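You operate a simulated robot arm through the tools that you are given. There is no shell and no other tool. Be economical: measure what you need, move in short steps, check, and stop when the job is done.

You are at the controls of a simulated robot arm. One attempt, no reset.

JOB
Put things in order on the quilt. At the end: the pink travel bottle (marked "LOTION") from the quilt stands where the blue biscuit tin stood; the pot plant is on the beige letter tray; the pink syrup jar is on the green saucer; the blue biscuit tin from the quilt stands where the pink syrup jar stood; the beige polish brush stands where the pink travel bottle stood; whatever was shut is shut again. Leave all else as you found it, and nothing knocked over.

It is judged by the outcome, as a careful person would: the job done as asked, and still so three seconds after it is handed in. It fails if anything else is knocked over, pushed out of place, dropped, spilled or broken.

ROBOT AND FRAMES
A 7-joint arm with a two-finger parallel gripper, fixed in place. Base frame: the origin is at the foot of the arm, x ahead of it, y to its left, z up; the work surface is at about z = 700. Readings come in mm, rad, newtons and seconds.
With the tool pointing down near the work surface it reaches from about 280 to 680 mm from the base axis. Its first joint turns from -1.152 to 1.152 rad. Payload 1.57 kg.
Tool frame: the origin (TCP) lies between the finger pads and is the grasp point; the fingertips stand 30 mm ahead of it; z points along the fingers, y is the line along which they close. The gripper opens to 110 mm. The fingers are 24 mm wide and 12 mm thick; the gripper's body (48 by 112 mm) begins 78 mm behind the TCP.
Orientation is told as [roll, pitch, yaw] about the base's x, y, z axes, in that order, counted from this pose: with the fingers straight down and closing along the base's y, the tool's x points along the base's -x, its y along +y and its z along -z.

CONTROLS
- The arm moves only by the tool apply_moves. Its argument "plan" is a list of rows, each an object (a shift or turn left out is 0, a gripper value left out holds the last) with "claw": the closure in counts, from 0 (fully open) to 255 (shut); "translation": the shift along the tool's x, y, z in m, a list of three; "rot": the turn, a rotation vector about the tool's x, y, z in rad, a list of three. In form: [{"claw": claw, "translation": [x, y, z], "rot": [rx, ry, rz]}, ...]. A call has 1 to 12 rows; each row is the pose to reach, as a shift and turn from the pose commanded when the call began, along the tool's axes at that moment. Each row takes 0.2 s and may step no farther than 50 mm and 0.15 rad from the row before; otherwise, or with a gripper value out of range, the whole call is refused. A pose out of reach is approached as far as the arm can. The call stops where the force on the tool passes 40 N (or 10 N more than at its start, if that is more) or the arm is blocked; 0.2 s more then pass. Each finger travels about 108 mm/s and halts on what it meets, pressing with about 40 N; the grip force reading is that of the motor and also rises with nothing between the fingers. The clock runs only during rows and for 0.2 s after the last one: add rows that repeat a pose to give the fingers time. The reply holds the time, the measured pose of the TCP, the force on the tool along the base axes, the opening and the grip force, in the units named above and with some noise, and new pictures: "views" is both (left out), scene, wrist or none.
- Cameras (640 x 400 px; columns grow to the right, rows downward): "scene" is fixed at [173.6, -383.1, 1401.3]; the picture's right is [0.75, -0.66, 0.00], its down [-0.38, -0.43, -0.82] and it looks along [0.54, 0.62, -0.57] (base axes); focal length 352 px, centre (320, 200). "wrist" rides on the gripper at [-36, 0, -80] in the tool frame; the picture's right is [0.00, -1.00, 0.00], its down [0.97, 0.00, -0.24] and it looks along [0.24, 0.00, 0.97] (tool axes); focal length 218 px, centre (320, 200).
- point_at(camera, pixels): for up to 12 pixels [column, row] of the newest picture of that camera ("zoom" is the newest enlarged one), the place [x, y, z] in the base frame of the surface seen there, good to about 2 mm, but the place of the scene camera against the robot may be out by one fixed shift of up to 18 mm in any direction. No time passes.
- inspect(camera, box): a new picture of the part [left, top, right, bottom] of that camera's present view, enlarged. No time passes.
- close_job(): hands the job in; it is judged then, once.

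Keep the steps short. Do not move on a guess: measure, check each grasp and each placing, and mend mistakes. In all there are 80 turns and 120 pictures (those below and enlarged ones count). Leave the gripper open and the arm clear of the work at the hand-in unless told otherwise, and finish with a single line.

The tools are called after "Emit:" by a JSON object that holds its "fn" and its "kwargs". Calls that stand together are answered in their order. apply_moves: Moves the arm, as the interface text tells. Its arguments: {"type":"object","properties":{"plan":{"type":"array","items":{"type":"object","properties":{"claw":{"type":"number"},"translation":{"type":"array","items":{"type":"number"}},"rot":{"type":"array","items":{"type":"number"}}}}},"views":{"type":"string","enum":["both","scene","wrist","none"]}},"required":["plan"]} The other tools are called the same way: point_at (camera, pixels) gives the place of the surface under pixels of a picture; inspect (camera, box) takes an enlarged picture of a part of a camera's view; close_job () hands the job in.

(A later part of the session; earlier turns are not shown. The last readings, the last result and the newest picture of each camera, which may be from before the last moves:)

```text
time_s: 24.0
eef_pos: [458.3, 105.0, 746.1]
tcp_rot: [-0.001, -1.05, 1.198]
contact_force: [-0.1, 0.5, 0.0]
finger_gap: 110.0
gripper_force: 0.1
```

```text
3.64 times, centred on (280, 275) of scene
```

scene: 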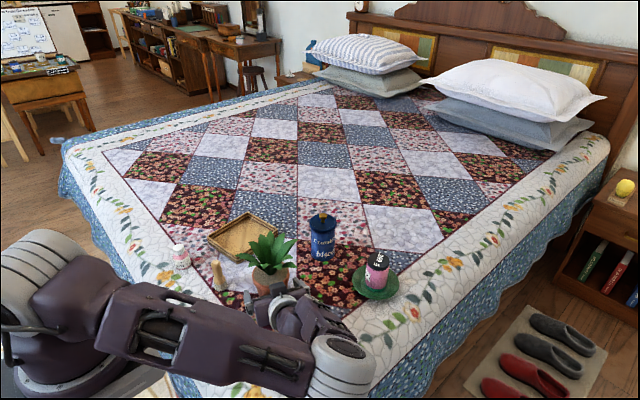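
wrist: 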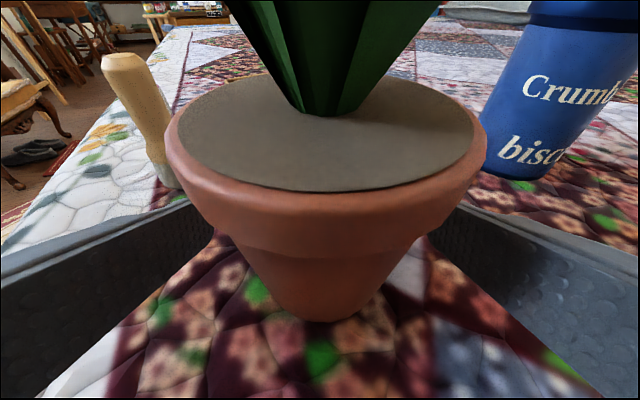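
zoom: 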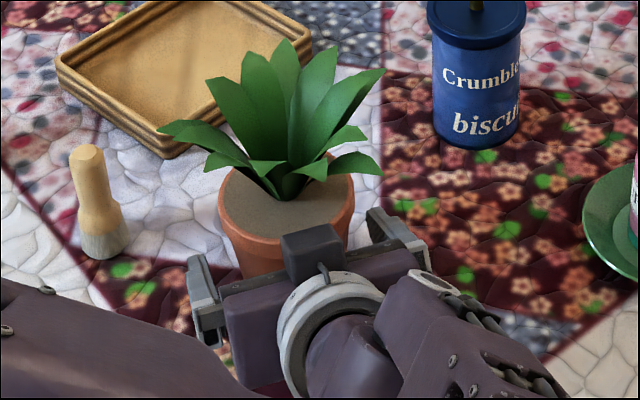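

The pot is between fingers (col 326), leaves untouched. I close.

Emit:
{"fn": "apply_moves", "kwargs": {"plan": [{"claw": 150}, {"claw": 150}, {"claw": 150}, {"claw": 150}], "views": "wrist"}}

```text
time_s: 25.0
eef_pos: [458.8, 104.7, 746.6]
tcp_rot: [-0.002, -1.051, 1.199]
contact_force: [2.0, -0.5, -0.4]
finger_gap: 74.6
gripper_force: 39.8
```

wrist: 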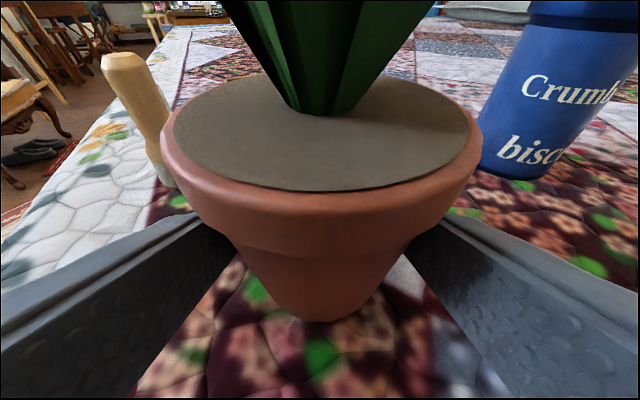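

Gripped at 74.6 mm. I lift 60 mm straight up and check.

Emit:
{"fn": "apply_moves", "kwargs": {"plan": [{"translation": [-0.0087, 0, -0.005]}, {"translation": [-0.026, 0, -0.0149]}, {"translation": [-0.052, 0, -0.0299]}, {"translation": [-0.052, 0, -0.0299]}]}}

```text
time_s: 26.0
eef_pos: [456.3, 105.0, 806.8]
tcp_rot: [-0.001, -1.051, 1.196]
contact_force: [0.0, 0.1, -4.8]
finger_gap: 74.7
gripper_force: 39.7
```

scene: 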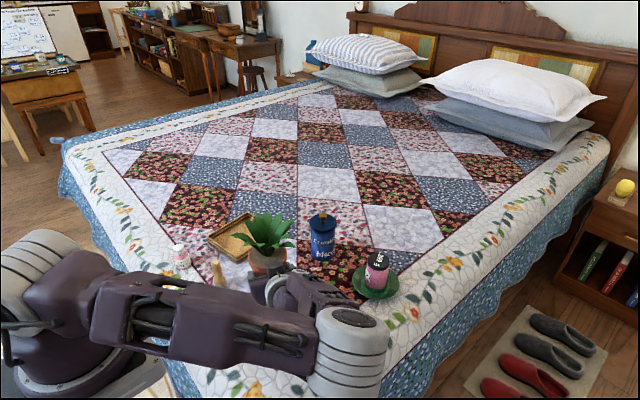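
wrist: 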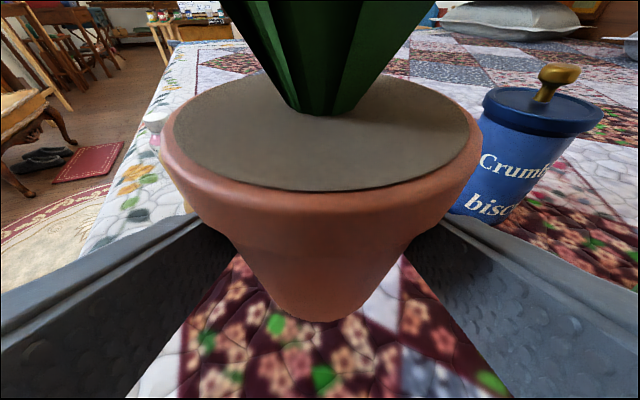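

Held firmly (about 5 N), level. Before carrying it to the tray I check how high the forearm sits, for clearance over the brush and bottle.

Emit:
{"fn": "point_at", "kwargs": {"camera": "scene", "pixels": [[120, 310], [200, 330], [290, 360], [350, 360], [350, 320], [60, 280], [200, 365], [120, 345], [305, 310], [270, 290]]}}

```text
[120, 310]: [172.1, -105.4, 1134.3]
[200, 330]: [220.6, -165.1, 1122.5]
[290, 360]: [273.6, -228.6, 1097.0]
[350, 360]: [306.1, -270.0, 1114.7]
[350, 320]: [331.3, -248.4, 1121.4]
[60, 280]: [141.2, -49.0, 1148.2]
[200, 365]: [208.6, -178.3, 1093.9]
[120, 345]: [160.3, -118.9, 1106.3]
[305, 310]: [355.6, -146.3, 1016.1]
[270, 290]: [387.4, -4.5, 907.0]
```

Forearm is at z ~1100, so no conflict. Now I verify the tray's outline in the current scene view.

Emit:
{"fn": "inspect", "kwargs": {"camera": "scene", "box": [195, 195, 315, 270]}}

```text
5.33 times, centred on (255, 232) of scene
```

zoom: 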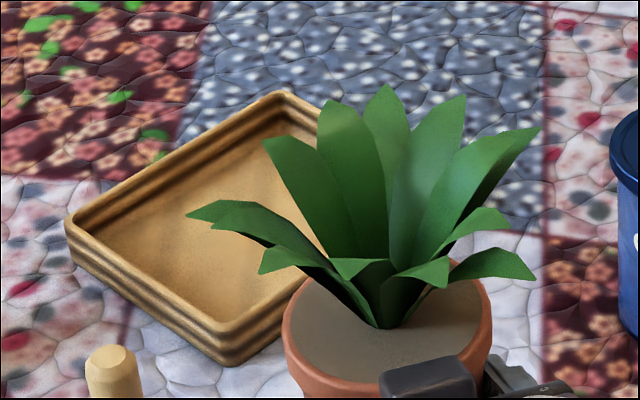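

Emit:
{"fn": "point_at", "kwargs": {"camera": "zoom", "pixels": [[72, 216], [222, 330], [286, 96], [76, 220], [108, 228], [228, 316], [280, 115], [284, 130], [200, 210], [224, 360]]}}

```text
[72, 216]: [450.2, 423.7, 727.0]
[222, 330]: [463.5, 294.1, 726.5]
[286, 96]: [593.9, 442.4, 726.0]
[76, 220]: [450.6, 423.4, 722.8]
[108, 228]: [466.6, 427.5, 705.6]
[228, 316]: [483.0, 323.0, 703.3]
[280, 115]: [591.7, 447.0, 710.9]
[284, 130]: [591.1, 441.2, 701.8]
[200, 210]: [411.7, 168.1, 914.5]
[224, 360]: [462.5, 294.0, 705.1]
```

Tray centre ≈ (526,359), walls to z 727, floor 703. The pot axis sits 13.7 mm ahead of the TCP. I carry it to above the tray: TCP (520,347,827).

Emit:
{"fn": "apply_moves", "kwargs": {"plan": [{"translation": [-0.0202, 0.0041, 0.0294]}, {"translation": [-0.0403, 0.0081, 0.0587]}, {"translation": [-0.0605, 0.0122, 0.0881]}, {"translation": [-0.0806, 0.0163, 0.1174]}, {"translation": [-0.1008, 0.0204, 0.1468]}, {"translation": [-0.1209, 0.0244, 0.1761]}, {"translation": [-0.1411, 0.0285, 0.2055]}, {"translation": [-0.1411, 0.0285, 0.2055]}]}}

Emit:
{"fn": "inspect", "kwargs": {"camera": "scene", "box": [180, 160, 340, 300]}}

```text
time_s: 27.8
eef_pos: [520.4, 347.6, 827.2]
tcp_rot: [-0.001, -1.051, 1.197]
contact_force: [0.1, 0.0, -5.5]
finger_gap: 74.6
gripper_force: 39.9
```

scene: 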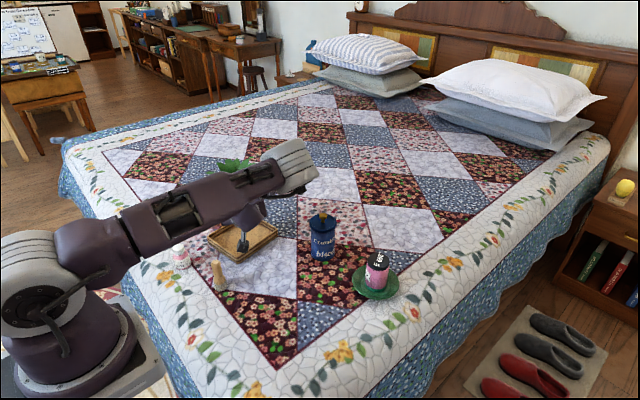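
wrist: 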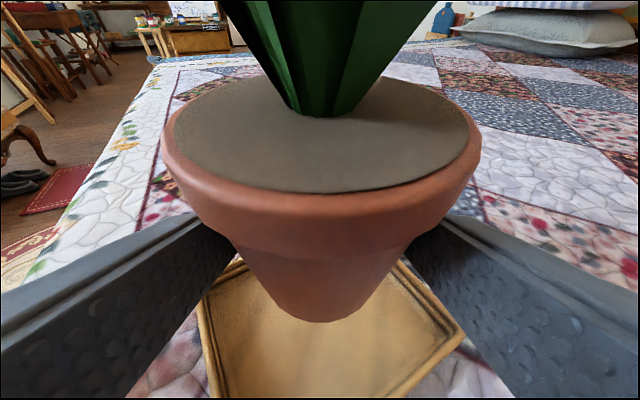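

```text
2.86 times, centred on (260, 230) of scene
```

zoom: 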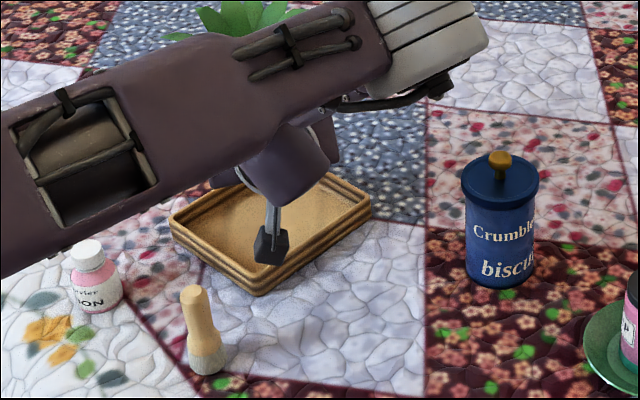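

The rod with a box is below the wrist, near the tray's edge. I measure its height and tray points in the wrist view before lowering ~78 mm.

Emit:
{"fn": "point_at", "kwargs": {"camera": "zoom", "pixels": [[271, 258], [260, 262], [285, 255], [271, 240], [262, 232]]}}

Emit:
{"fn": "point_at", "kwargs": {"camera": "wrist", "pixels": [[205, 300], [462, 335], [330, 380], [250, 340], [410, 350], [400, 270], [240, 268], [300, 352]]}}

```text
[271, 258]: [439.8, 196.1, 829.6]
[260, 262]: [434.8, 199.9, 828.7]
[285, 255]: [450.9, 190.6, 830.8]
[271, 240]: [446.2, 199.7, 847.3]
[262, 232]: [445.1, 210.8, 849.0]
```

```text
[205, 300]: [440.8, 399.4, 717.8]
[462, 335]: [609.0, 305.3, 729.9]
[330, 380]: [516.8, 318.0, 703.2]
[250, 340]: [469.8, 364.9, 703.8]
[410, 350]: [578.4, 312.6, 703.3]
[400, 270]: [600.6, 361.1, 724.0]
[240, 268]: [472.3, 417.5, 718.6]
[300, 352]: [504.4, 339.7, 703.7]
```

Box bottom is at z 829 so it will stay ~50 mm above the quilt. I lower 74 mm (with a 4 mm centring tweak) to just above the tray floor.

Emit:
{"fn": "apply_moves", "kwargs": {"plan": [{"translation": [0.022, -0.0005, 0.0112]}, {"translation": [0.044, -0.001, 0.0225]}, {"translation": [0.058, -0.0015, 0.0296]}, {"translation": [0.066, -0.0015, 0.0337]}, {"translation": [0.066, -0.0015, 0.0337]}]}}

```text
time_s: 29.0
eef_pos: [522.2, 343.6, 753.4]
tcp_rot: [-0.001, -1.051, 1.197]
contact_force: [0.7, -0.1, -5.9]
finger_gap: 74.5
gripper_force: 40.2
```

scene: 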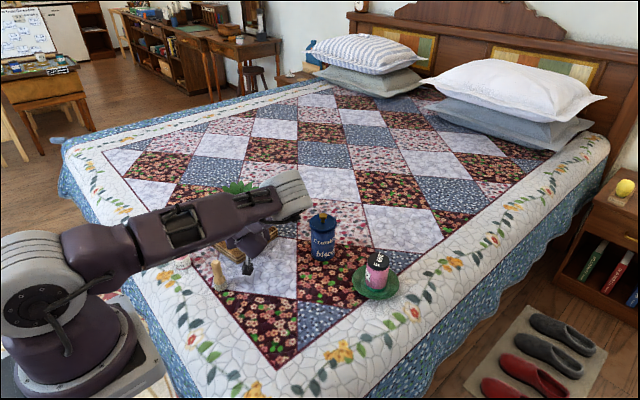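
wrist: 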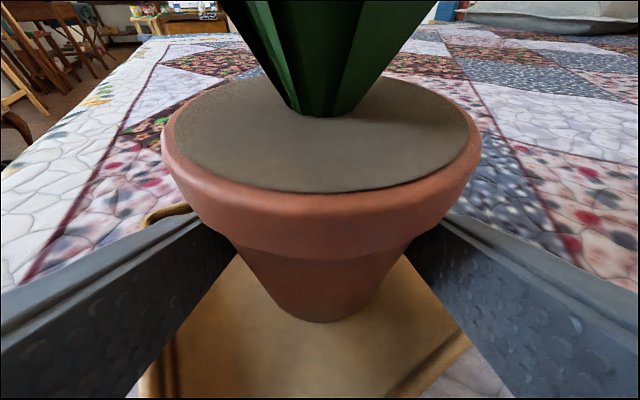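

No contact yet. I lower another 3.5 mm slowly.

Emit:
{"fn": "apply_moves", "kwargs": {"plan": [{"translation": [0.0013, 0, 0.0007]}, {"translation": [0.0022, 0, 0.0013]}, {"translation": [0.003, 0, 0.0017]}, {"translation": [0.003, 0, 0.0017]}], "views": "none"}}

```text
time_s: 30.0
eef_pos: [521.8, 344.6, 750.6]
tcp_rot: [-0.003, -1.056, 1.202]
contact_force: [-5.6, -2.5, 17.7]
finger_gap: 74.6
gripper_force: 40.0
```

Contact: 18 N up. I ease up 0.5 mm and open only to ~92 mm so the fingertips stay inside the tray.

Emit:
{"fn": "apply_moves", "kwargs": {"plan": [{"translation": [-0.0005, 0, -0.0003]}, {"translation": [-0.0005, 0, -0.0003], "claw": 42}, {"translation": [-0.0005, 0, -0.0003], "claw": 42}, {"translation": [-0.0005, 0, -0.0003], "claw": 42}]}}

```text
time_s: 31.0
eef_pos: [520.8, 343.1, 750.8]
tcp_rot: [0.0, -1.052, 1.197]
contact_force: [0.2, -0.3, -0.6]
finger_gap: 92.2
gripper_force: 0.1
```

scene: 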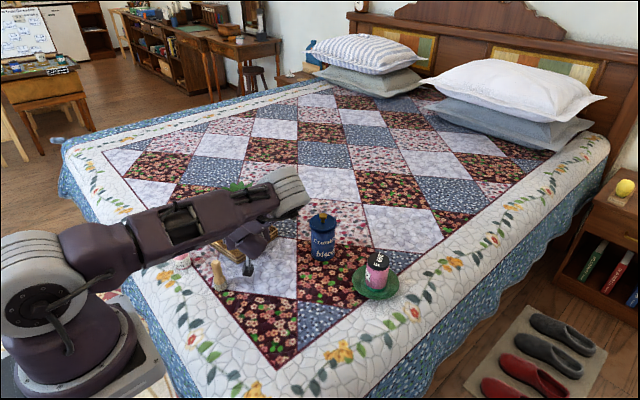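
wrist: 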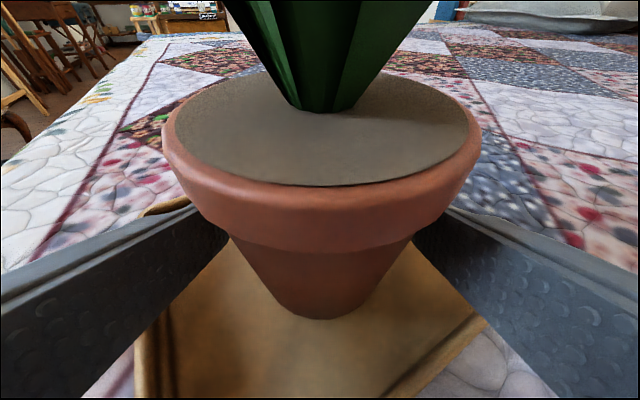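

Released and upright. I withdraw backwards with a shallow rise, under the leaves and over the tray wall, drifting away from the brush.

Emit:
{"fn": "apply_moves", "kwargs": {"plan": [{"translation": [0.0048, 0, -0.0145]}, {"translation": [0.0097, 0, -0.029]}, {"translation": [0.016, 0, -0.06]}, {"translation": [0.0238, -0.01, -0.1016]}, {"translation": [0.0263, -0.025, -0.1463]}, {"translation": [0.0063, -0.035, -0.176]}]}}

Emit:
{"fn": "inspect", "kwargs": {"camera": "scene", "box": [160, 150, 340, 300]}}

```text
time_s: 32.4
eef_pos: [497.4, 183.5, 832.4]
tcp_rot: [-0.002, -1.05, 1.2]
contact_force: [-0.9, -0.8, 0.0]
finger_gap: 92.1
gripper_force: 0.0
```

scene: 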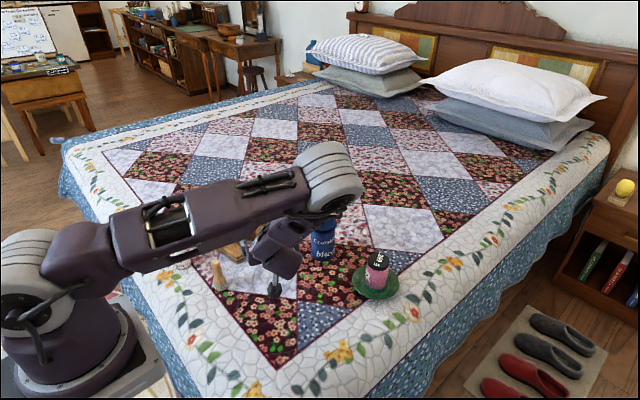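
wrist: 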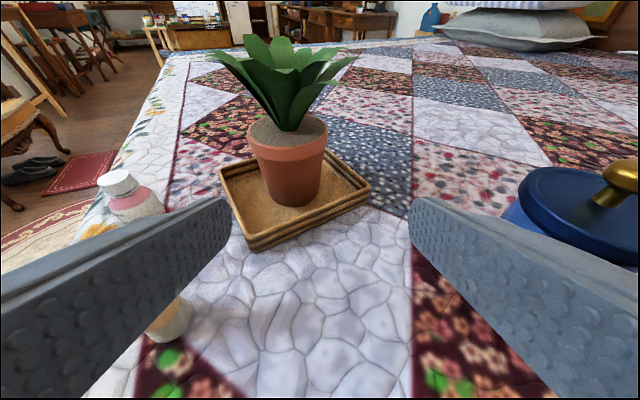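

```text
2.67 times, centred on (250, 225) of scene
```

zoom: 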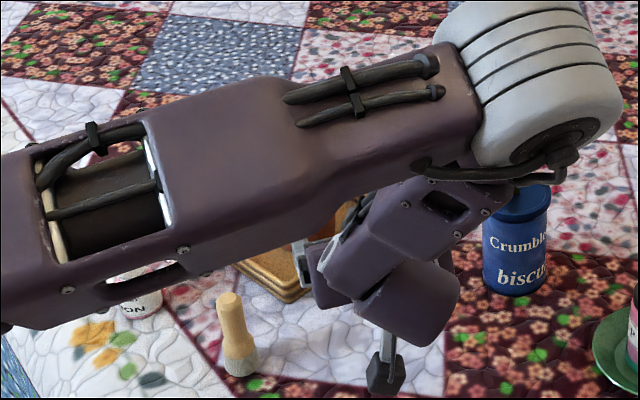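

The plant stands upright on the tray. I rise to z ~940 and reduce tilt to 0.6.

Emit:
{"fn": "apply_moves", "kwargs": {"plan": [{"claw": 0, "translation": [-0.016, -0.0008, -0.0274], "rot": [0, 0.1125, 0]}, {"translation": [-0.032, -0.0015, -0.0547], "rot": [0, 0.225, 0]}, {"translation": [-0.048, -0.0023, -0.0821], "rot": [0, 0.3375, 0]}, {"translation": [-0.064, -0.003, -0.1094], "rot": [0, 0.45, 0]}, {"translation": [-0.064, -0.003, -0.1094], "rot": [0, 0.45, 0]}], "views": "none"}}

```text
time_s: 33.6
eef_pos: [478.2, 125.0, 942.2]
tcp_rot: [-0.001, -0.599, 1.196]
contact_force: [0.9, 0.4, -0.2]
finger_gap: 110.1
gripper_force: 0.1
```

Now yaw back to 0.232 and onto the tin's approach axis at (570,136,894).

Emit:
{"fn": "apply_moves", "kwargs": {"plan": [{"translation": [-0.0013, -0.0117, 0.0092], "rot": [0.0778, 0, 0.1136]}, {"translation": [-0.0026, -0.0233, 0.0184], "rot": [0.1556, 0, 0.2272]}, {"translation": [-0.0039, -0.035, 0.0276], "rot": [0.2334, 0, 0.3408]}, {"translation": [-0.0052, -0.0466, 0.0368], "rot": [0.3113, 0, 0.4545]}, {"translation": [-0.0065, -0.0583, 0.046], "rot": [0.3891, 0, 0.5681]}, {"translation": [-0.0078, -0.0699, 0.0552], "rot": [0.4669, 0, 0.6817]}, {"translation": [-0.0091, -0.0816, 0.0644], "rot": [0.5447, 0, 0.7953]}, {"translation": [-0.0091, -0.0816, 0.0644], "rot": [0.5447, 0, 0.7953]}]}}

Emit:
{"fn": "inspect", "kwargs": {"camera": "scene", "box": [160, 150, 340, 300]}}

```text
time_s: 35.4
eef_pos: [567.1, 138.0, 893.5]
tcp_rot: [-0.001, -0.6, 0.23]
contact_force: [-0.2, -0.2, 0.6]
finger_gap: 110.0
gripper_force: 0.1
```

scene: 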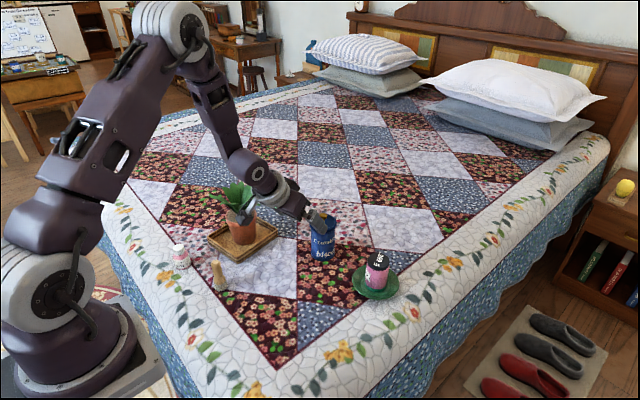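
wrist: 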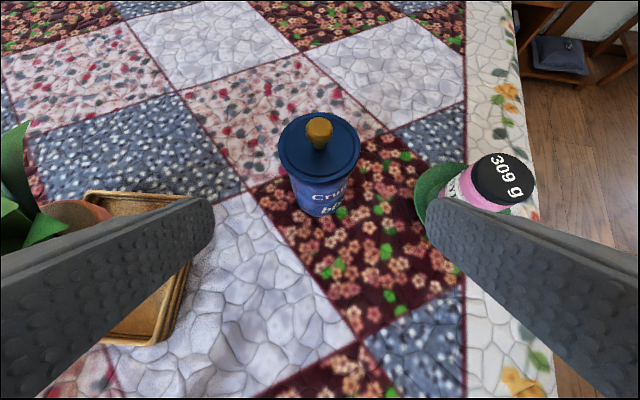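

```text
2.67 times, centred on (250, 225) of scene
```

zoom: 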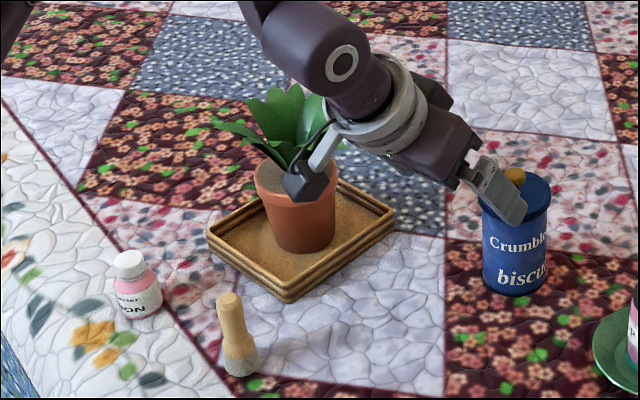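

The plant is now well behind. I advance along the axis 115 mm of 173 toward the tin body, then check.

Emit:
{"fn": "apply_moves", "kwargs": {"plan": [{"translation": [-0.0008, -0.001, 0.045]}, {"translation": [-0.0016, -0.002, 0.085]}, {"translation": [-0.0017, -0.002, 0.115]}, {"translation": [-0.0017, -0.002, 0.115]}], "views": "wrist"}}

```text
time_s: 36.4
eef_pos: [634.1, 149.1, 799.2]
tcp_rot: [-0.001, -0.601, 0.232]
contact_force: [0.3, 1.0, 0.4]
finger_gap: 110.3
gripper_force: 0.0
```

wrist: 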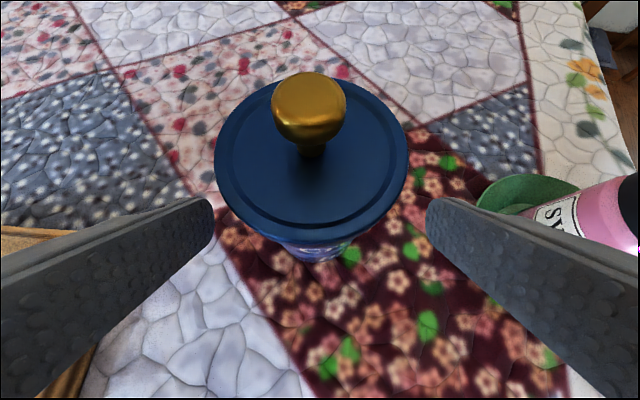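

Tin lid centre at col 311, 3 mm to the left; I correct (+3 mm tool y) and go the last 57 mm.

Emit:
{"fn": "apply_moves", "kwargs": {"plan": [{"translation": [-0.0003, 0.003, 0.02]}, {"translation": [-0.0006, 0.003, 0.04]}, {"translation": [-0.0008, 0.003, 0.057]}, {"translation": [-0.0008, 0.003, 0.057]}]}}

Emit:
{"fn": "inspect", "kwargs": {"camera": "scene", "box": [260, 190, 400, 300]}}

```text
time_s: 37.4
eef_pos: [665.6, 159.7, 754.1]
tcp_rot: [0.0, -0.6, 0.233]
contact_force: [0.0, -0.1, -0.5]
finger_gap: 109.9
gripper_force: 0.1
```

scene: 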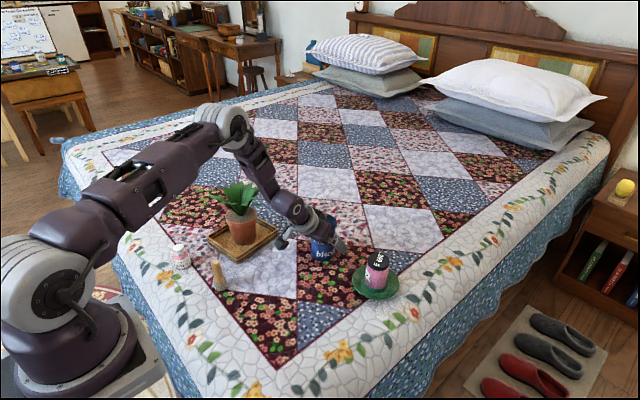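
wrist: 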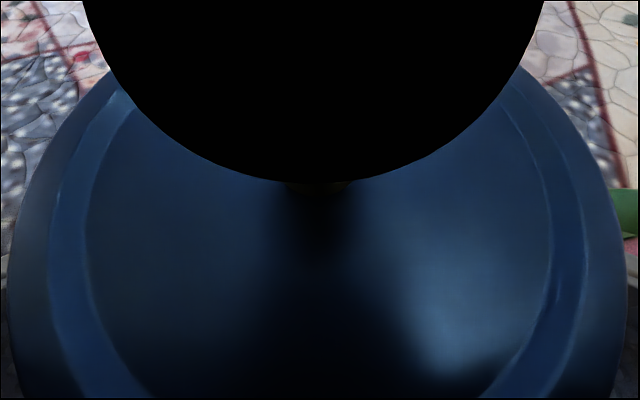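

```text
3.64 times, centred on (330, 245) of scene
```

zoom: 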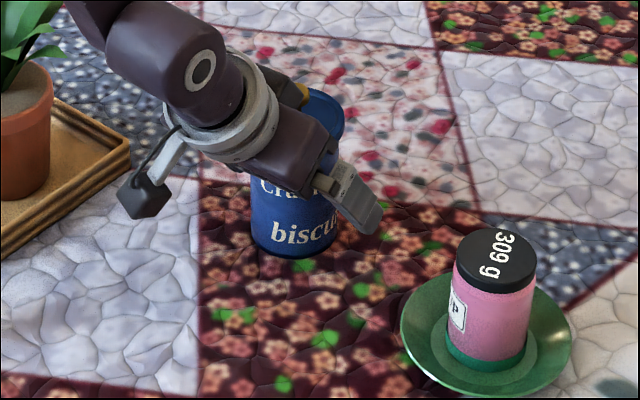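

No contact force, but the knob is close to the camera, so I go no deeper. I close here, TCP z 754.

Emit:
{"fn": "apply_moves", "kwargs": {"plan": [{"claw": 150}, {"claw": 150}, {"claw": 150}, {"claw": 150}], "views": "wrist"}}

Emit:
{"fn": "inspect", "kwargs": {"camera": "scene", "box": [280, 190, 380, 270]}}

```text
time_s: 38.4
eef_pos: [665.3, 159.0, 755.1]
tcp_rot: [0.0, -0.601, 0.232]
contact_force: [0.2, 0.6, -0.4]
finger_gap: 65.6
gripper_force: 39.8
```

wrist: 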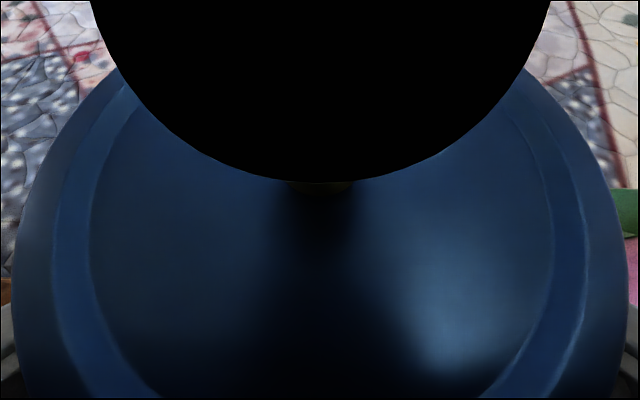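

```text
5.00 times, centred on (330, 230) of scene
```

zoom: 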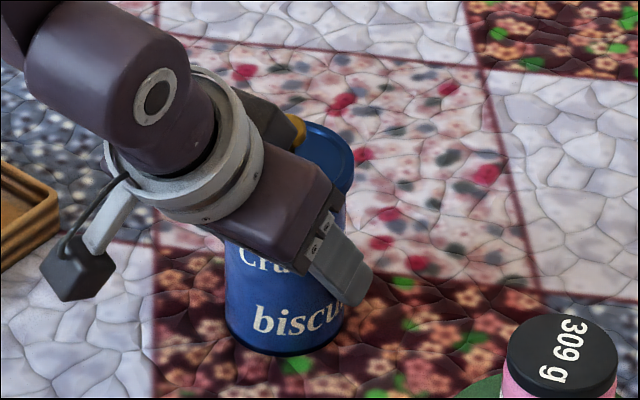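

Gripped on the body (65.6 mm). I lift 80 mm straight up and check.

Emit:
{"fn": "apply_moves", "kwargs": {"plan": [{"translation": [-0.0057, 0, -0.0083]}, {"translation": [-0.0226, 0, -0.033]}, {"translation": [-0.0452, 0, -0.066]}, {"translation": [-0.0452, 0, -0.066]}], "views": "scene"}}

```text
time_s: 39.4
eef_pos: [665.1, 160.0, 836.0]
tcp_rot: [0.0, -0.601, 0.23]
contact_force: [0.3, -0.3, -2.2]
finger_gap: 65.5
gripper_force: 40.3
```

scene: 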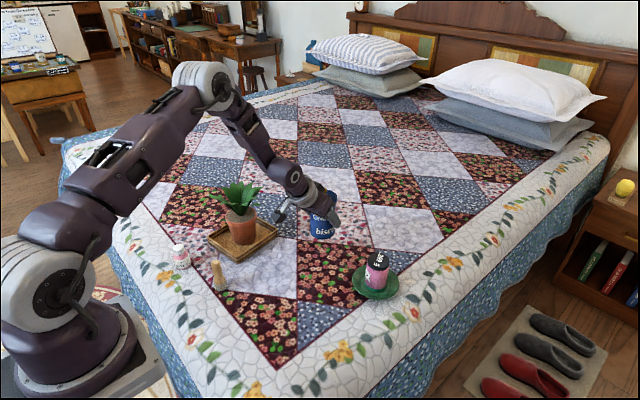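

Lifted cleanly (about 2 N, lid on). I carry the tin upward then over the plant at TCP z 960 (tin bottom about 905, leaf tips about 870).

Emit:
{"fn": "apply_moves", "kwargs": {"plan": [{"translation": [-0.0078, 0.0208, -0.0323], "rot": [-0.0261, 0, -0.0382]}, {"translation": [-0.0155, 0.0415, -0.0645], "rot": [-0.0523, 0, -0.0763]}, {"translation": [-0.0233, 0.0623, -0.0968], "rot": [-0.0784, 0, -0.1145]}, {"translation": [-0.031, 0.083, -0.129], "rot": [-0.1045, 0, -0.1526]}, {"translation": [-0.0166, 0.1179, -0.1389], "rot": [-0.1306, 0, -0.1907]}, {"translation": [-0.0021, 0.1528, -0.1488], "rot": [-0.1568, 0, -0.2288]}, {"translation": [0.0124, 0.1877, -0.1587], "rot": [-0.1829, 0, -0.2669]}, {"translation": [0.0268, 0.2226, -0.1686], "rot": [-0.209, 0, -0.305]}], "views": "scene"}}

```text
time_s: 41.2
eef_pos: [498.2, 350.6, 957.6]
tcp_rot: [-0.001, -0.6, 0.602]
contact_force: [-0.1, 0.1, -2.0]
finger_gap: 65.4
gripper_force: 40.0
```

scene: 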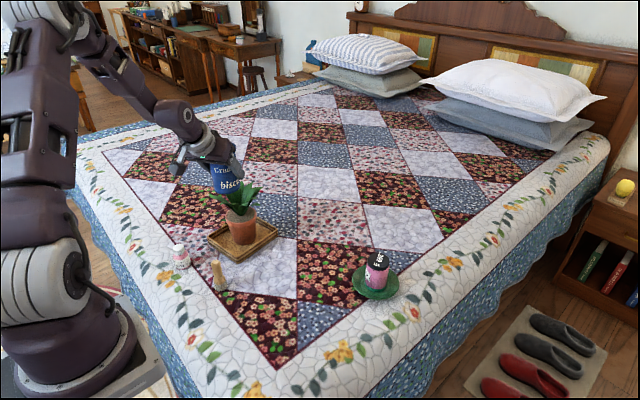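

Clear over the plant. I continue to above the jar's old spot: (405,578,870), yaw 0.96.

Emit:
{"fn": "apply_moves", "kwargs": {"plan": [{"translation": [-0.0072, 0.04, 0.0049], "rot": [-0.0289, 0, -0.0422]}, {"translation": [-0.0143, 0.0799, 0.0098], "rot": [-0.0578, 0, -0.0844]}, {"translation": [-0.0215, 0.1199, 0.0147], "rot": [-0.0867, 0, -0.1266]}, {"translation": [-0.0144, 0.1499, 0.0365], "rot": [-0.1156, 0, -0.1688]}, {"translation": [-0.0073, 0.1798, 0.0583], "rot": [-0.1445, 0, -0.211]}, {"translation": [-0.0002, 0.2098, 0.0801], "rot": [-0.1734, 0, -0.2532]}, {"translation": [0.0069, 0.2397, 0.1019], "rot": [-0.2023, 0, -0.2954]}, {"translation": [0.0069, 0.2397, 0.1019], "rot": [-0.2023, 0, -0.2954]}], "views": "scene"}}

```text
time_s: 43.0
eef_pos: [407.5, 573.7, 867.0]
tcp_rot: [0.0, -0.601, 0.961]
contact_force: [-0.4, 0.1, -2.1]
finger_gap: 65.5
gripper_force: 40.1
out of reach, approached as far as the arm can: row 1, 2, 3, 4, 5
```

scene: 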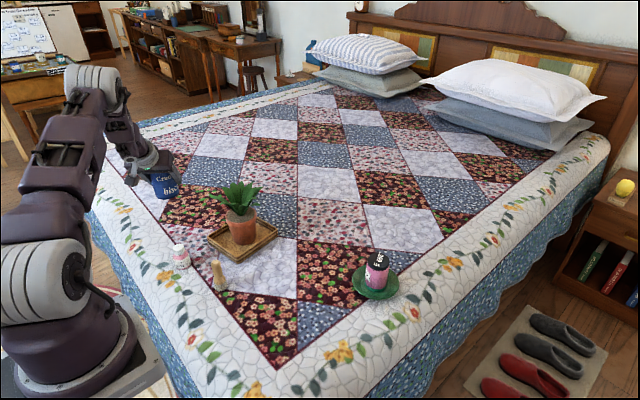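

Now lower to z 758 over (405.3,578.5).

Emit:
{"fn": "apply_moves", "kwargs": {"plan": [{"translation": [0.0198, 0.0046, 0.0305]}, {"translation": [0.0396, 0.0046, 0.0609]}, {"translation": [0.053, 0.0046, 0.0816]}, {"translation": [0.0594, 0.0046, 0.0914]}, {"translation": [0.0594, 0.0046, 0.0914]}], "views": "scene"}}

Emit:
{"fn": "inspect", "kwargs": {"camera": "scene", "box": [120, 150, 220, 250]}}

```text
time_s: 44.2
eef_pos: [403.5, 580.9, 759.4]
tcp_rot: [0.0, -0.602, 0.961]
contact_force: [-0.6, 0.5, -2.8]
finger_gap: 65.6
gripper_force: 39.9
```

scene: 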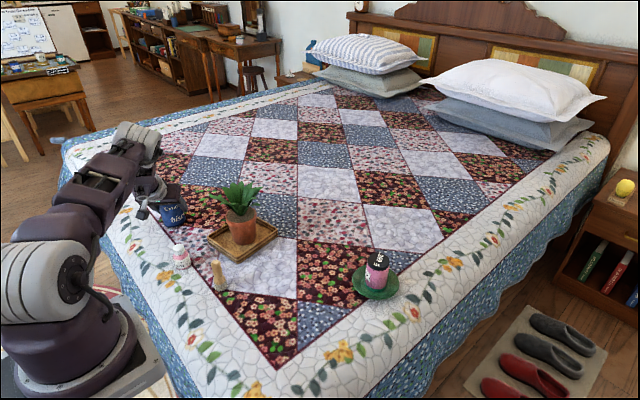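

```text
4.00 times, centred on (170, 200) of scene
```

zoom: 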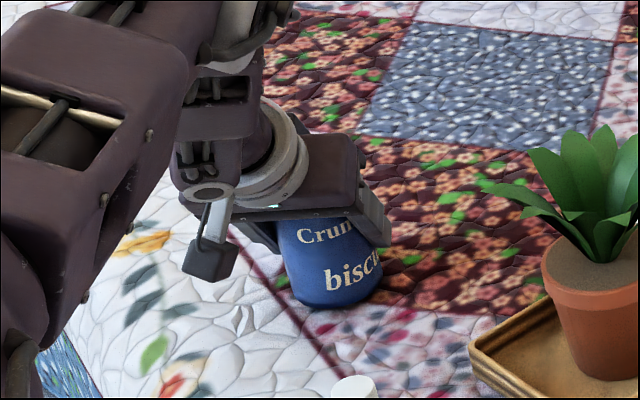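

About 4 mm above the quilt. I trim 2.5 mm laterally, then lower 3.5 mm slowly.

Emit:
{"fn": "apply_moves", "kwargs": {"plan": [{"translation": [0.0003, -0.0025, 0.0004]}, {"translation": [0.0011, -0.0025, 0.0016]}, {"translation": [0.0017, -0.0025, 0.0025]}, {"translation": [0.002, -0.0025, 0.0029]}, {"translation": [0.002, -0.0025, 0.0029]}], "views": "none"}}

```text
time_s: 45.4
eef_pos: [406.0, 580.0, 757.4]
tcp_rot: [0.001, -0.6, 0.96]
contact_force: [0.7, 0.3, -2.3]
finger_gap: 65.5
gripper_force: 40.0
```

Still free (force −2.3 N). Lower up to 3 mm more.

Emit:
{"fn": "apply_moves", "kwargs": {"plan": [{"translation": [0.0006, 0, 0.0008]}, {"translation": [0.0011, 0, 0.0016]}, {"translation": [0.0014, 0, 0.0021]}, {"translation": [0.0014, 0, 0.0021]}], "views": "none"}}

```text
time_s: 46.4
eef_pos: [407.0, 580.9, 754.5]
tcp_rot: [-0.001, -0.599, 0.96]
contact_force: [0.1, -0.6, -1.3]
finger_gap: 65.3
gripper_force: 40.1
```

Emit:
{"fn": "apply_moves", "kwargs": {"plan": [{"translation": [0.0003, 0, 0.0004]}, {"translation": [0.0006, 0, 0.0008]}, {"translation": [0.0006, 0, 0.0008]}], "views": "none"}}

```text
time_s: 47.2
eef_pos: [406.1, 580.4, 755.8]
tcp_rot: [0.001, -0.602, 0.962]
contact_force: [-2.2, 2.9, 5.9]
finger_gap: 65.4
gripper_force: 39.5
```

Contact (6 N up). I release the tin.

Emit:
{"fn": "apply_moves", "kwargs": {"plan": [{"claw": 20}, {"claw": 20}, {"claw": 20}], "views": "none"}}

Emit:
{"fn": "apply_moves", "kwargs": {"plan": [{"translation": [0, 0, -0.03]}, {"translation": [0, 0, -0.07]}, {"translation": [0, 0, -0.11]}, {"translation": [0, 0, -0.15]}, {"translation": [0, 0, -0.15]}]}}

Emit:
{"fn": "inspect", "kwargs": {"camera": "scene", "box": [120, 170, 260, 290]}}

```text
time_s: 48.0
eef_pos: [406.4, 580.7, 754.5]
tcp_rot: [0.001, -0.601, 0.963]
contact_force: [-0.1, 0.8, -0.1]
finger_gap: 101.4
gripper_force: 0.1
```

```text
time_s: 49.2
eef_pos: [357.8, 511.1, 877.6]
tcp_rot: [-0.002, -0.6, 0.961]
contact_force: [0.9, 0.6, -0.4]
finger_gap: 101.4
gripper_force: 0.0
```

scene: 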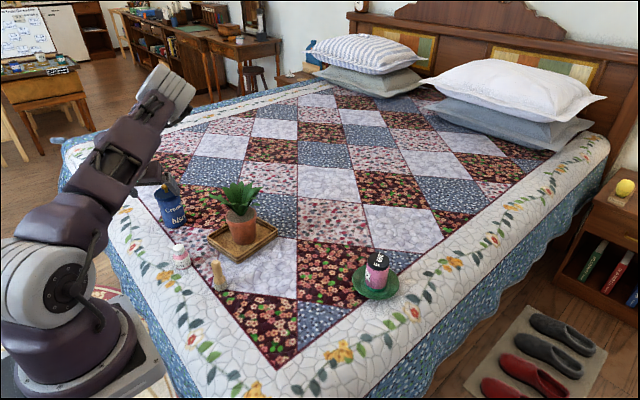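
wrist: 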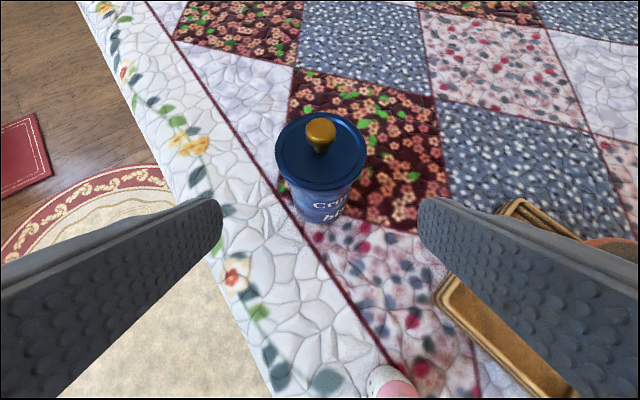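

```text
3.33 times, centred on (190, 230) of scene
```

zoom: 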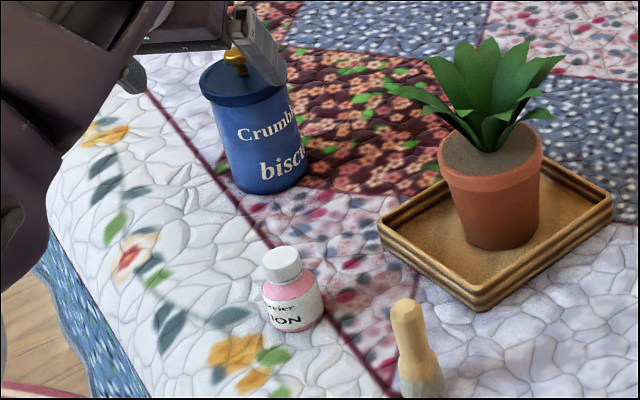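

The tin stands, lid on. I check its position and measure the bottle, seen partly at (390,385).

Emit:
{"fn": "point_at", "kwargs": {"camera": "wrist", "pixels": [[276, 155], [365, 155], [320, 113], [320, 190], [380, 378]]}}

```text
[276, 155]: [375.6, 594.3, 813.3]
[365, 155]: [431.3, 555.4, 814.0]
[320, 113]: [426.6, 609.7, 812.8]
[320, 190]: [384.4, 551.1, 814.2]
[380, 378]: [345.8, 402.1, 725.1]
```

Tin is at (404.5,578), right on the jar's old spot. Next the bottle: I move to a pre-grasp view 110 mm back from it, yaw 0.837, tilt 0.4.

Emit:
{"fn": "apply_moves", "kwargs": {"plan": [{"claw": 0, "translation": [0.0389, -0.0147, -0.0151], "rot": [0.015, 0.05, 0.0273]}, {"translation": [0.0778, -0.0294, -0.0303], "rot": [0.03, 0.1, 0.0547]}, {"translation": [0.1167, -0.0441, -0.0454], "rot": [0.0449, 0.15, 0.082]}, {"translation": [0.1556, -0.0588, -0.0605], "rot": [0.0599, 0.2, 0.1093]}, {"translation": [0.1556, -0.0588, -0.0605], "rot": [0.0599, 0.2, 0.1093]}]}}

```text
time_s: 50.4
eef_pos: [311.5, 342.4, 838.3]
tcp_rot: [0.0, -0.399, 0.834]
contact_force: [-0.7, -0.1, 0.2]
finger_gap: 109.9
gripper_force: 0.1
```

scene: 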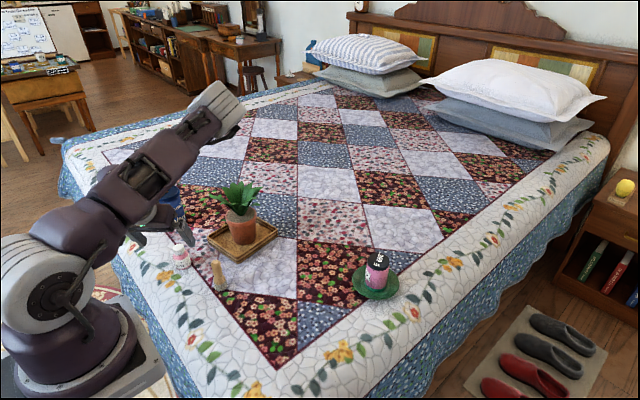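
wrist: 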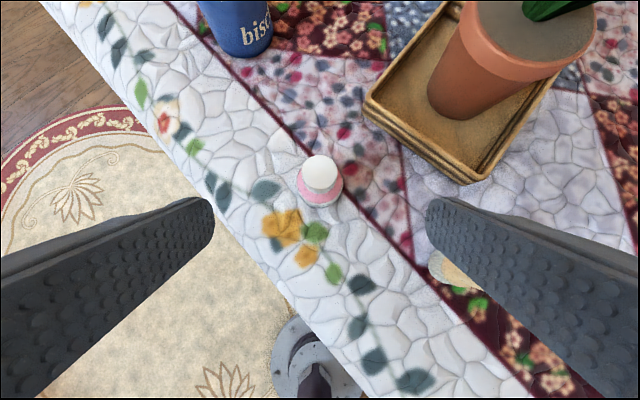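

Bottle in view at (320,180). I measure it: cap top and body.

Emit:
{"fn": "inspect", "kwargs": {"camera": "wrist", "box": [270, 140, 370, 220]}}

Emit:
{"fn": "point_at", "kwargs": {"camera": "wrist", "pixels": [[320, 168], [303, 168], [337, 168], [320, 155], [320, 184], [298, 185], [343, 185], [320, 199], [320, 206]]}}

Emit:
{"fn": "point_at", "kwargs": {"camera": "scene", "pixels": [[181, 254], [181, 258], [181, 262], [181, 266], [172, 260], [191, 260]]}}

```text
5.00 times, centred on (320, 180) of wrist
```

zoom: 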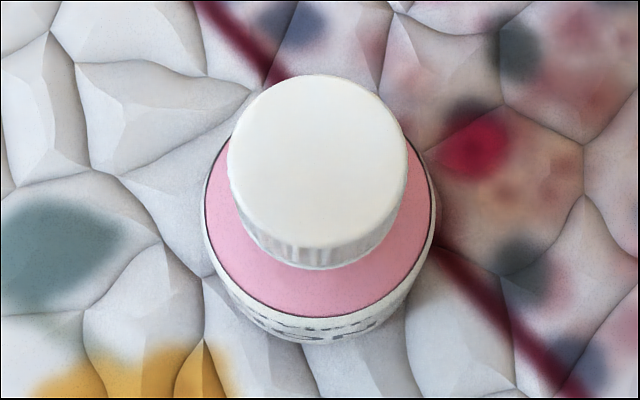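

```text
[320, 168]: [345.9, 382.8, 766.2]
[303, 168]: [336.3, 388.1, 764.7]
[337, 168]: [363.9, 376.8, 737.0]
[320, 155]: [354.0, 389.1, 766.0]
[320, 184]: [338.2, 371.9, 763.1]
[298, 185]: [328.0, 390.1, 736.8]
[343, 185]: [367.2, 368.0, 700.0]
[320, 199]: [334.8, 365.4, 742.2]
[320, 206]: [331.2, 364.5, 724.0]
```

```text
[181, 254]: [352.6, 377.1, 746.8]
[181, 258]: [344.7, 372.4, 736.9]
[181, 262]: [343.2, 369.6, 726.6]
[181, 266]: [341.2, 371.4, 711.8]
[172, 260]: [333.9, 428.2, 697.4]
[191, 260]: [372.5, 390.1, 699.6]
```

Bottle axis (346,381.5), radius ~22, body up to z ~736, top 766. I advance to TCP (342.6,377.8,738).

Emit:
{"fn": "apply_moves", "kwargs": {"plan": [{"claw": 60, "translation": [-0.0016, 0.0008, 0.04]}, {"translation": [-0.0032, 0.0008, 0.08]}, {"translation": [-0.004, 0.0008, 0.1]}, {"translation": [-0.0044, 0.0008, 0.1107]}, {"translation": [-0.0044, 0.0008, 0.1107]}]}}

```text
time_s: 51.6
eef_pos: [343.6, 379.5, 740.6]
tcp_rot: [0.0, -0.401, 0.838]
contact_force: [0.5, 0.1, -0.2]
finger_gap: 84.5
gripper_force: 0.1
```

scene: 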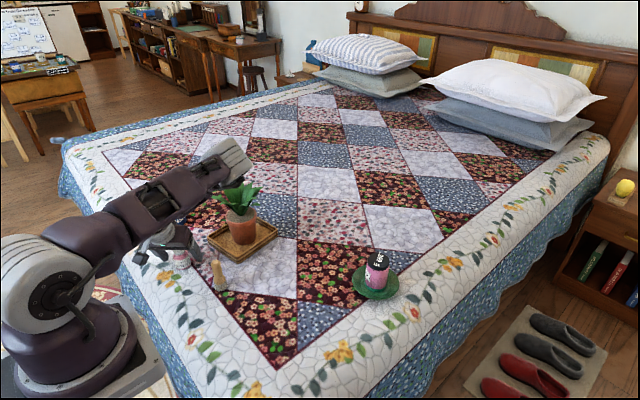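
wrist: 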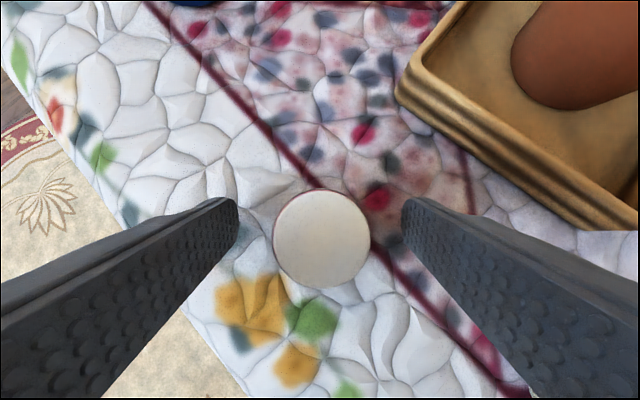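

Good alignment (cap at col 321). I lower 2 mm and close.

Emit:
{"fn": "apply_moves", "kwargs": {"plan": [{"translation": [0.0008, 0, 0.0018]}, {"translation": [0.0008, 0, 0.0018], "claw": 200}, {"translation": [0.0008, 0, 0.0018], "claw": 200}, {"translation": [0.0008, 0, 0.0018], "claw": 200}, {"translation": [0.0008, 0, 0.0018], "claw": 200}], "views": "wrist"}}

```text
time_s: 52.8
eef_pos: [343.6, 379.2, 738.6]
tcp_rot: [0.0, -0.401, 0.835]
contact_force: [0.0, -0.6, -0.3]
finger_gap: 40.1
gripper_force: 39.8
```

wrist: 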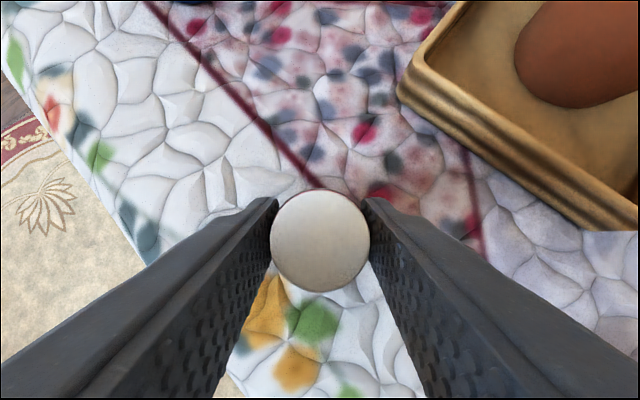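

Gripped at 40 mm. I lift 60 mm and check.

Emit:
{"fn": "apply_moves", "kwargs": {"plan": [{"translation": [-0.0039, 0, -0.0092]}, {"translation": [-0.0117, 0, -0.0276]}, {"translation": [-0.0233, 0, -0.0553]}, {"translation": [-0.0233, 0, -0.0553]}]}}

```text
time_s: 53.8
eef_pos: [344.5, 379.4, 798.8]
tcp_rot: [0.001, -0.402, 0.835]
contact_force: [0.0, -0.4, -0.7]
finger_gap: 40.3
gripper_force: 39.9
```

scene: 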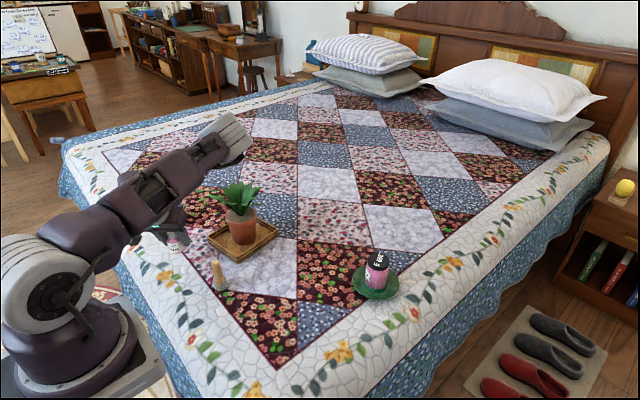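
wrist: 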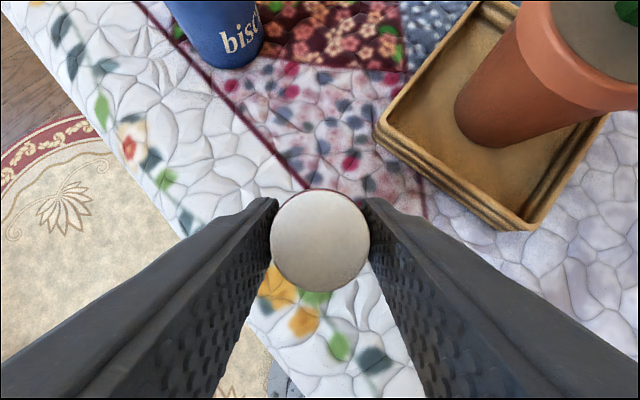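

Held. I raise and swing toward the tin's old spot, first to (450,280,940).

Emit:
{"fn": "apply_moves", "kwargs": {"plan": [{"translation": [-0.0117, 0, -0.0277]}, {"translation": [-0.0233, 0, -0.0553]}, {"translation": [-0.0306, -0.0362, -0.0742], "rot": [0.0277, 0, 0.0656]}, {"translation": [-0.0379, -0.0724, -0.0931], "rot": [0.0555, 0, 0.1313]}, {"translation": [-0.0451, -0.1085, -0.112], "rot": [0.0832, 0, 0.1969]}, {"translation": [-0.0524, -0.1447, -0.1309], "rot": [0.1109, 0, 0.2625]}, {"translation": [-0.0524, -0.1447, -0.1309], "rot": [0.1109, 0, 0.2625]}], "views": "none"}}

```text
time_s: 55.4
eef_pos: [448.4, 279.0, 939.0]
tcp_rot: [-0.002, -0.399, 0.55]
contact_force: [0.4, -0.6, -0.5]
finger_gap: 40.2
gripper_force: 40.4
```

Now on to above the tin's old spot (661.8,158.2,850), yaw 0.233.

Emit:
{"fn": "apply_moves", "kwargs": {"plan": [{"translation": [-0.0182, -0.0357, 0.0077], "rot": [0.0176, 0, 0.0417]}, {"translation": [-0.0365, -0.0715, 0.0154], "rot": [0.0352, 0, 0.0834]}, {"translation": [-0.0547, -0.1072, 0.0231], "rot": [0.0528, 0, 0.1251]}, {"translation": [-0.0597, -0.134, 0.0494], "rot": [0.0705, 0, 0.1669]}, {"translation": [-0.0648, -0.1609, 0.0757], "rot": [0.0881, 0, 0.2086]}, {"translation": [-0.0698, -0.1877, 0.1019], "rot": [0.1057, 0, 0.2503]}, {"translation": [-0.0748, -0.2145, 0.1282], "rot": [0.1233, 0, 0.292]}, {"translation": [-0.0748, -0.2145, 0.1282], "rot": [0.1233, 0, 0.292]}]}}

```text
time_s: 57.2
eef_pos: [665.8, 161.2, 848.2]
tcp_rot: [0.001, -0.402, 0.233]
contact_force: [0.5, -0.3, 0.8]
finger_gap: 40.2
gripper_force: 40.2
```

scene: 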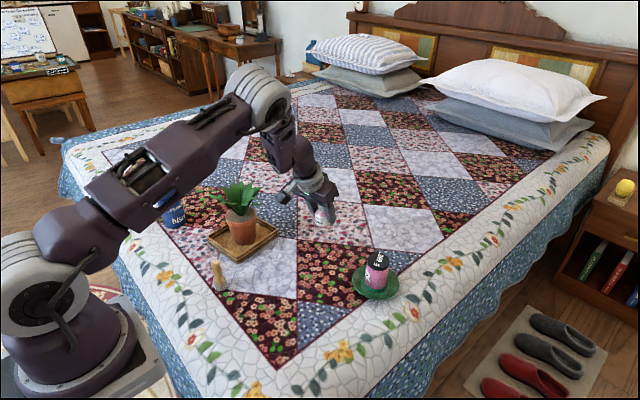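
wrist: 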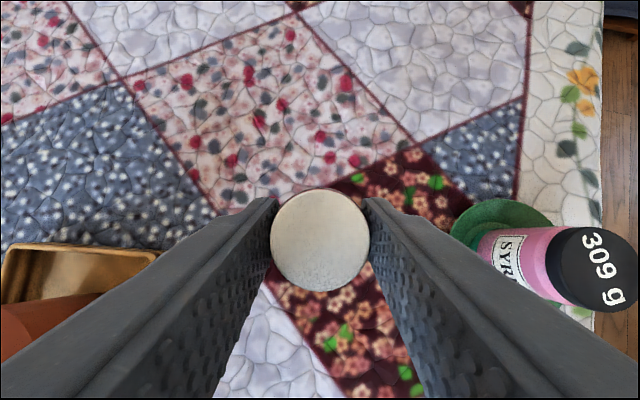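

Offset −4 mm radially; I correct and lower to z 742.

Emit:
{"fn": "apply_moves", "kwargs": {"plan": [{"translation": [0.0172, -0.002, 0.0312]}, {"translation": [0.0316, -0.002, 0.0632]}, {"translation": [0.0415, -0.002, 0.0866]}, {"translation": [0.0455, -0.002, 0.0958]}, {"translation": [0.0455, -0.002, 0.0958]}], "views": "none"}}

```text
time_s: 58.4
eef_pos: [657.3, 156.5, 743.6]
tcp_rot: [-0.001, -0.4, 0.234]
contact_force: [0.5, 0.6, -1.6]
finger_gap: 40.5
gripper_force: 39.8
```

Slightly short now; I shift +3 mm radially and lower 4 mm.

Emit:
{"fn": "apply_moves", "kwargs": {"plan": [{"translation": [-0.0028, 0.0005, 0.0012]}, {"translation": [-0.002, 0.0005, 0.003]}, {"translation": [-0.0012, 0.0005, 0.0049]}, {"translation": [-0.0012, 0.0005, 0.0049]}], "views": "none"}}

```text
time_s: 59.4
eef_pos: [661.5, 158.6, 740.4]
tcp_rot: [0.001, -0.401, 0.234]
contact_force: [-0.4, 0.4, -0.2]
finger_gap: 40.3
gripper_force: 39.9
```

Position good (661.5,158.6). Lower 2 mm more until contact.

Emit:
{"fn": "apply_moves", "kwargs": {"plan": [{"translation": [0.0004, 0, 0.0009]}, {"translation": [0.0008, 0, 0.0018]}, {"translation": [0.0008, 0, 0.0018]}], "views": "none"}}

```text
time_s: 60.2
eef_pos: [661.7, 158.7, 738.1]
tcp_rot: [-0.001, -0.401, 0.233]
contact_force: [-1.5, -1.9, 8.4]
finger_gap: 40.5
gripper_force: 40.0
```

Contact (8 N). Release, then withdraw along the axis.

Emit:
{"fn": "apply_moves", "kwargs": {"plan": [{"claw": 70}, {"claw": 70}, {"claw": 70}], "views": "none"}}

Emit:
{"fn": "apply_moves", "kwargs": {"plan": [{"translation": [0, 0, -0.03]}, {"translation": [0, 0, -0.07]}, {"translation": [0, 0, -0.11]}, {"translation": [0, 0, -0.15]}, {"translation": [0, 0, -0.15]}]}}

Emit:
{"fn": "inspect", "kwargs": {"camera": "scene", "box": [270, 190, 400, 300]}}

```text
time_s: 61.0
eef_pos: [661.4, 157.7, 737.9]
tcp_rot: [0.0, -0.401, 0.234]
contact_force: [0.0, 0.1, -0.7]
finger_gap: 80.0
gripper_force: 0.0
```

```text
time_s: 62.2
eef_pos: [604.4, 144.0, 876.6]
tcp_rot: [0.001, -0.402, 0.234]
contact_force: [-0.8, 0.3, 0.5]
finger_gap: 79.7
gripper_force: 0.0
```

scene: 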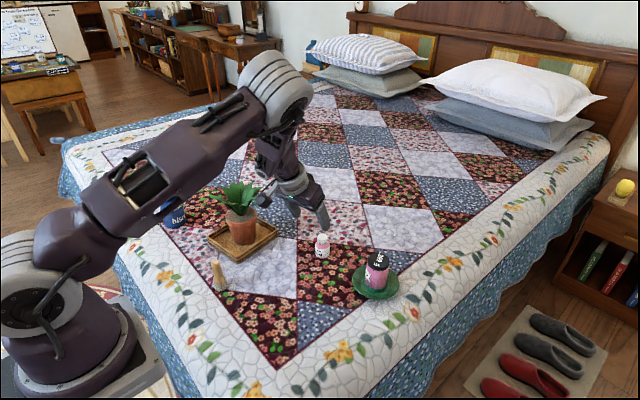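
wrist: 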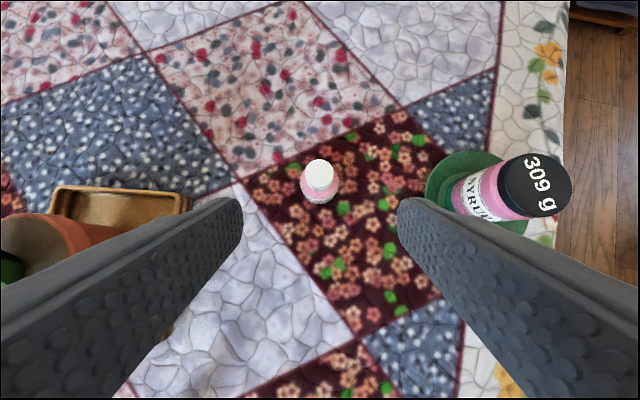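

```text
3.64 times, centred on (335, 245) of scene
```

zoom: 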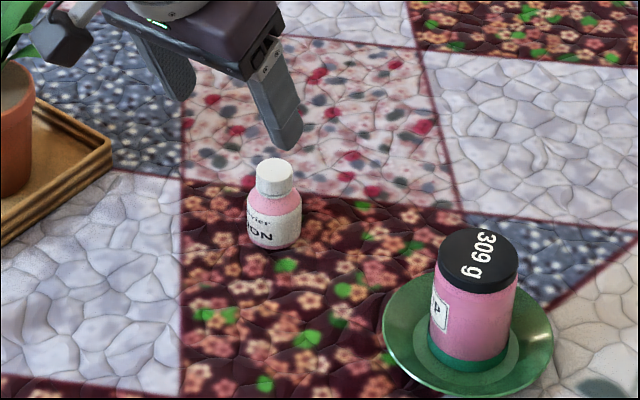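

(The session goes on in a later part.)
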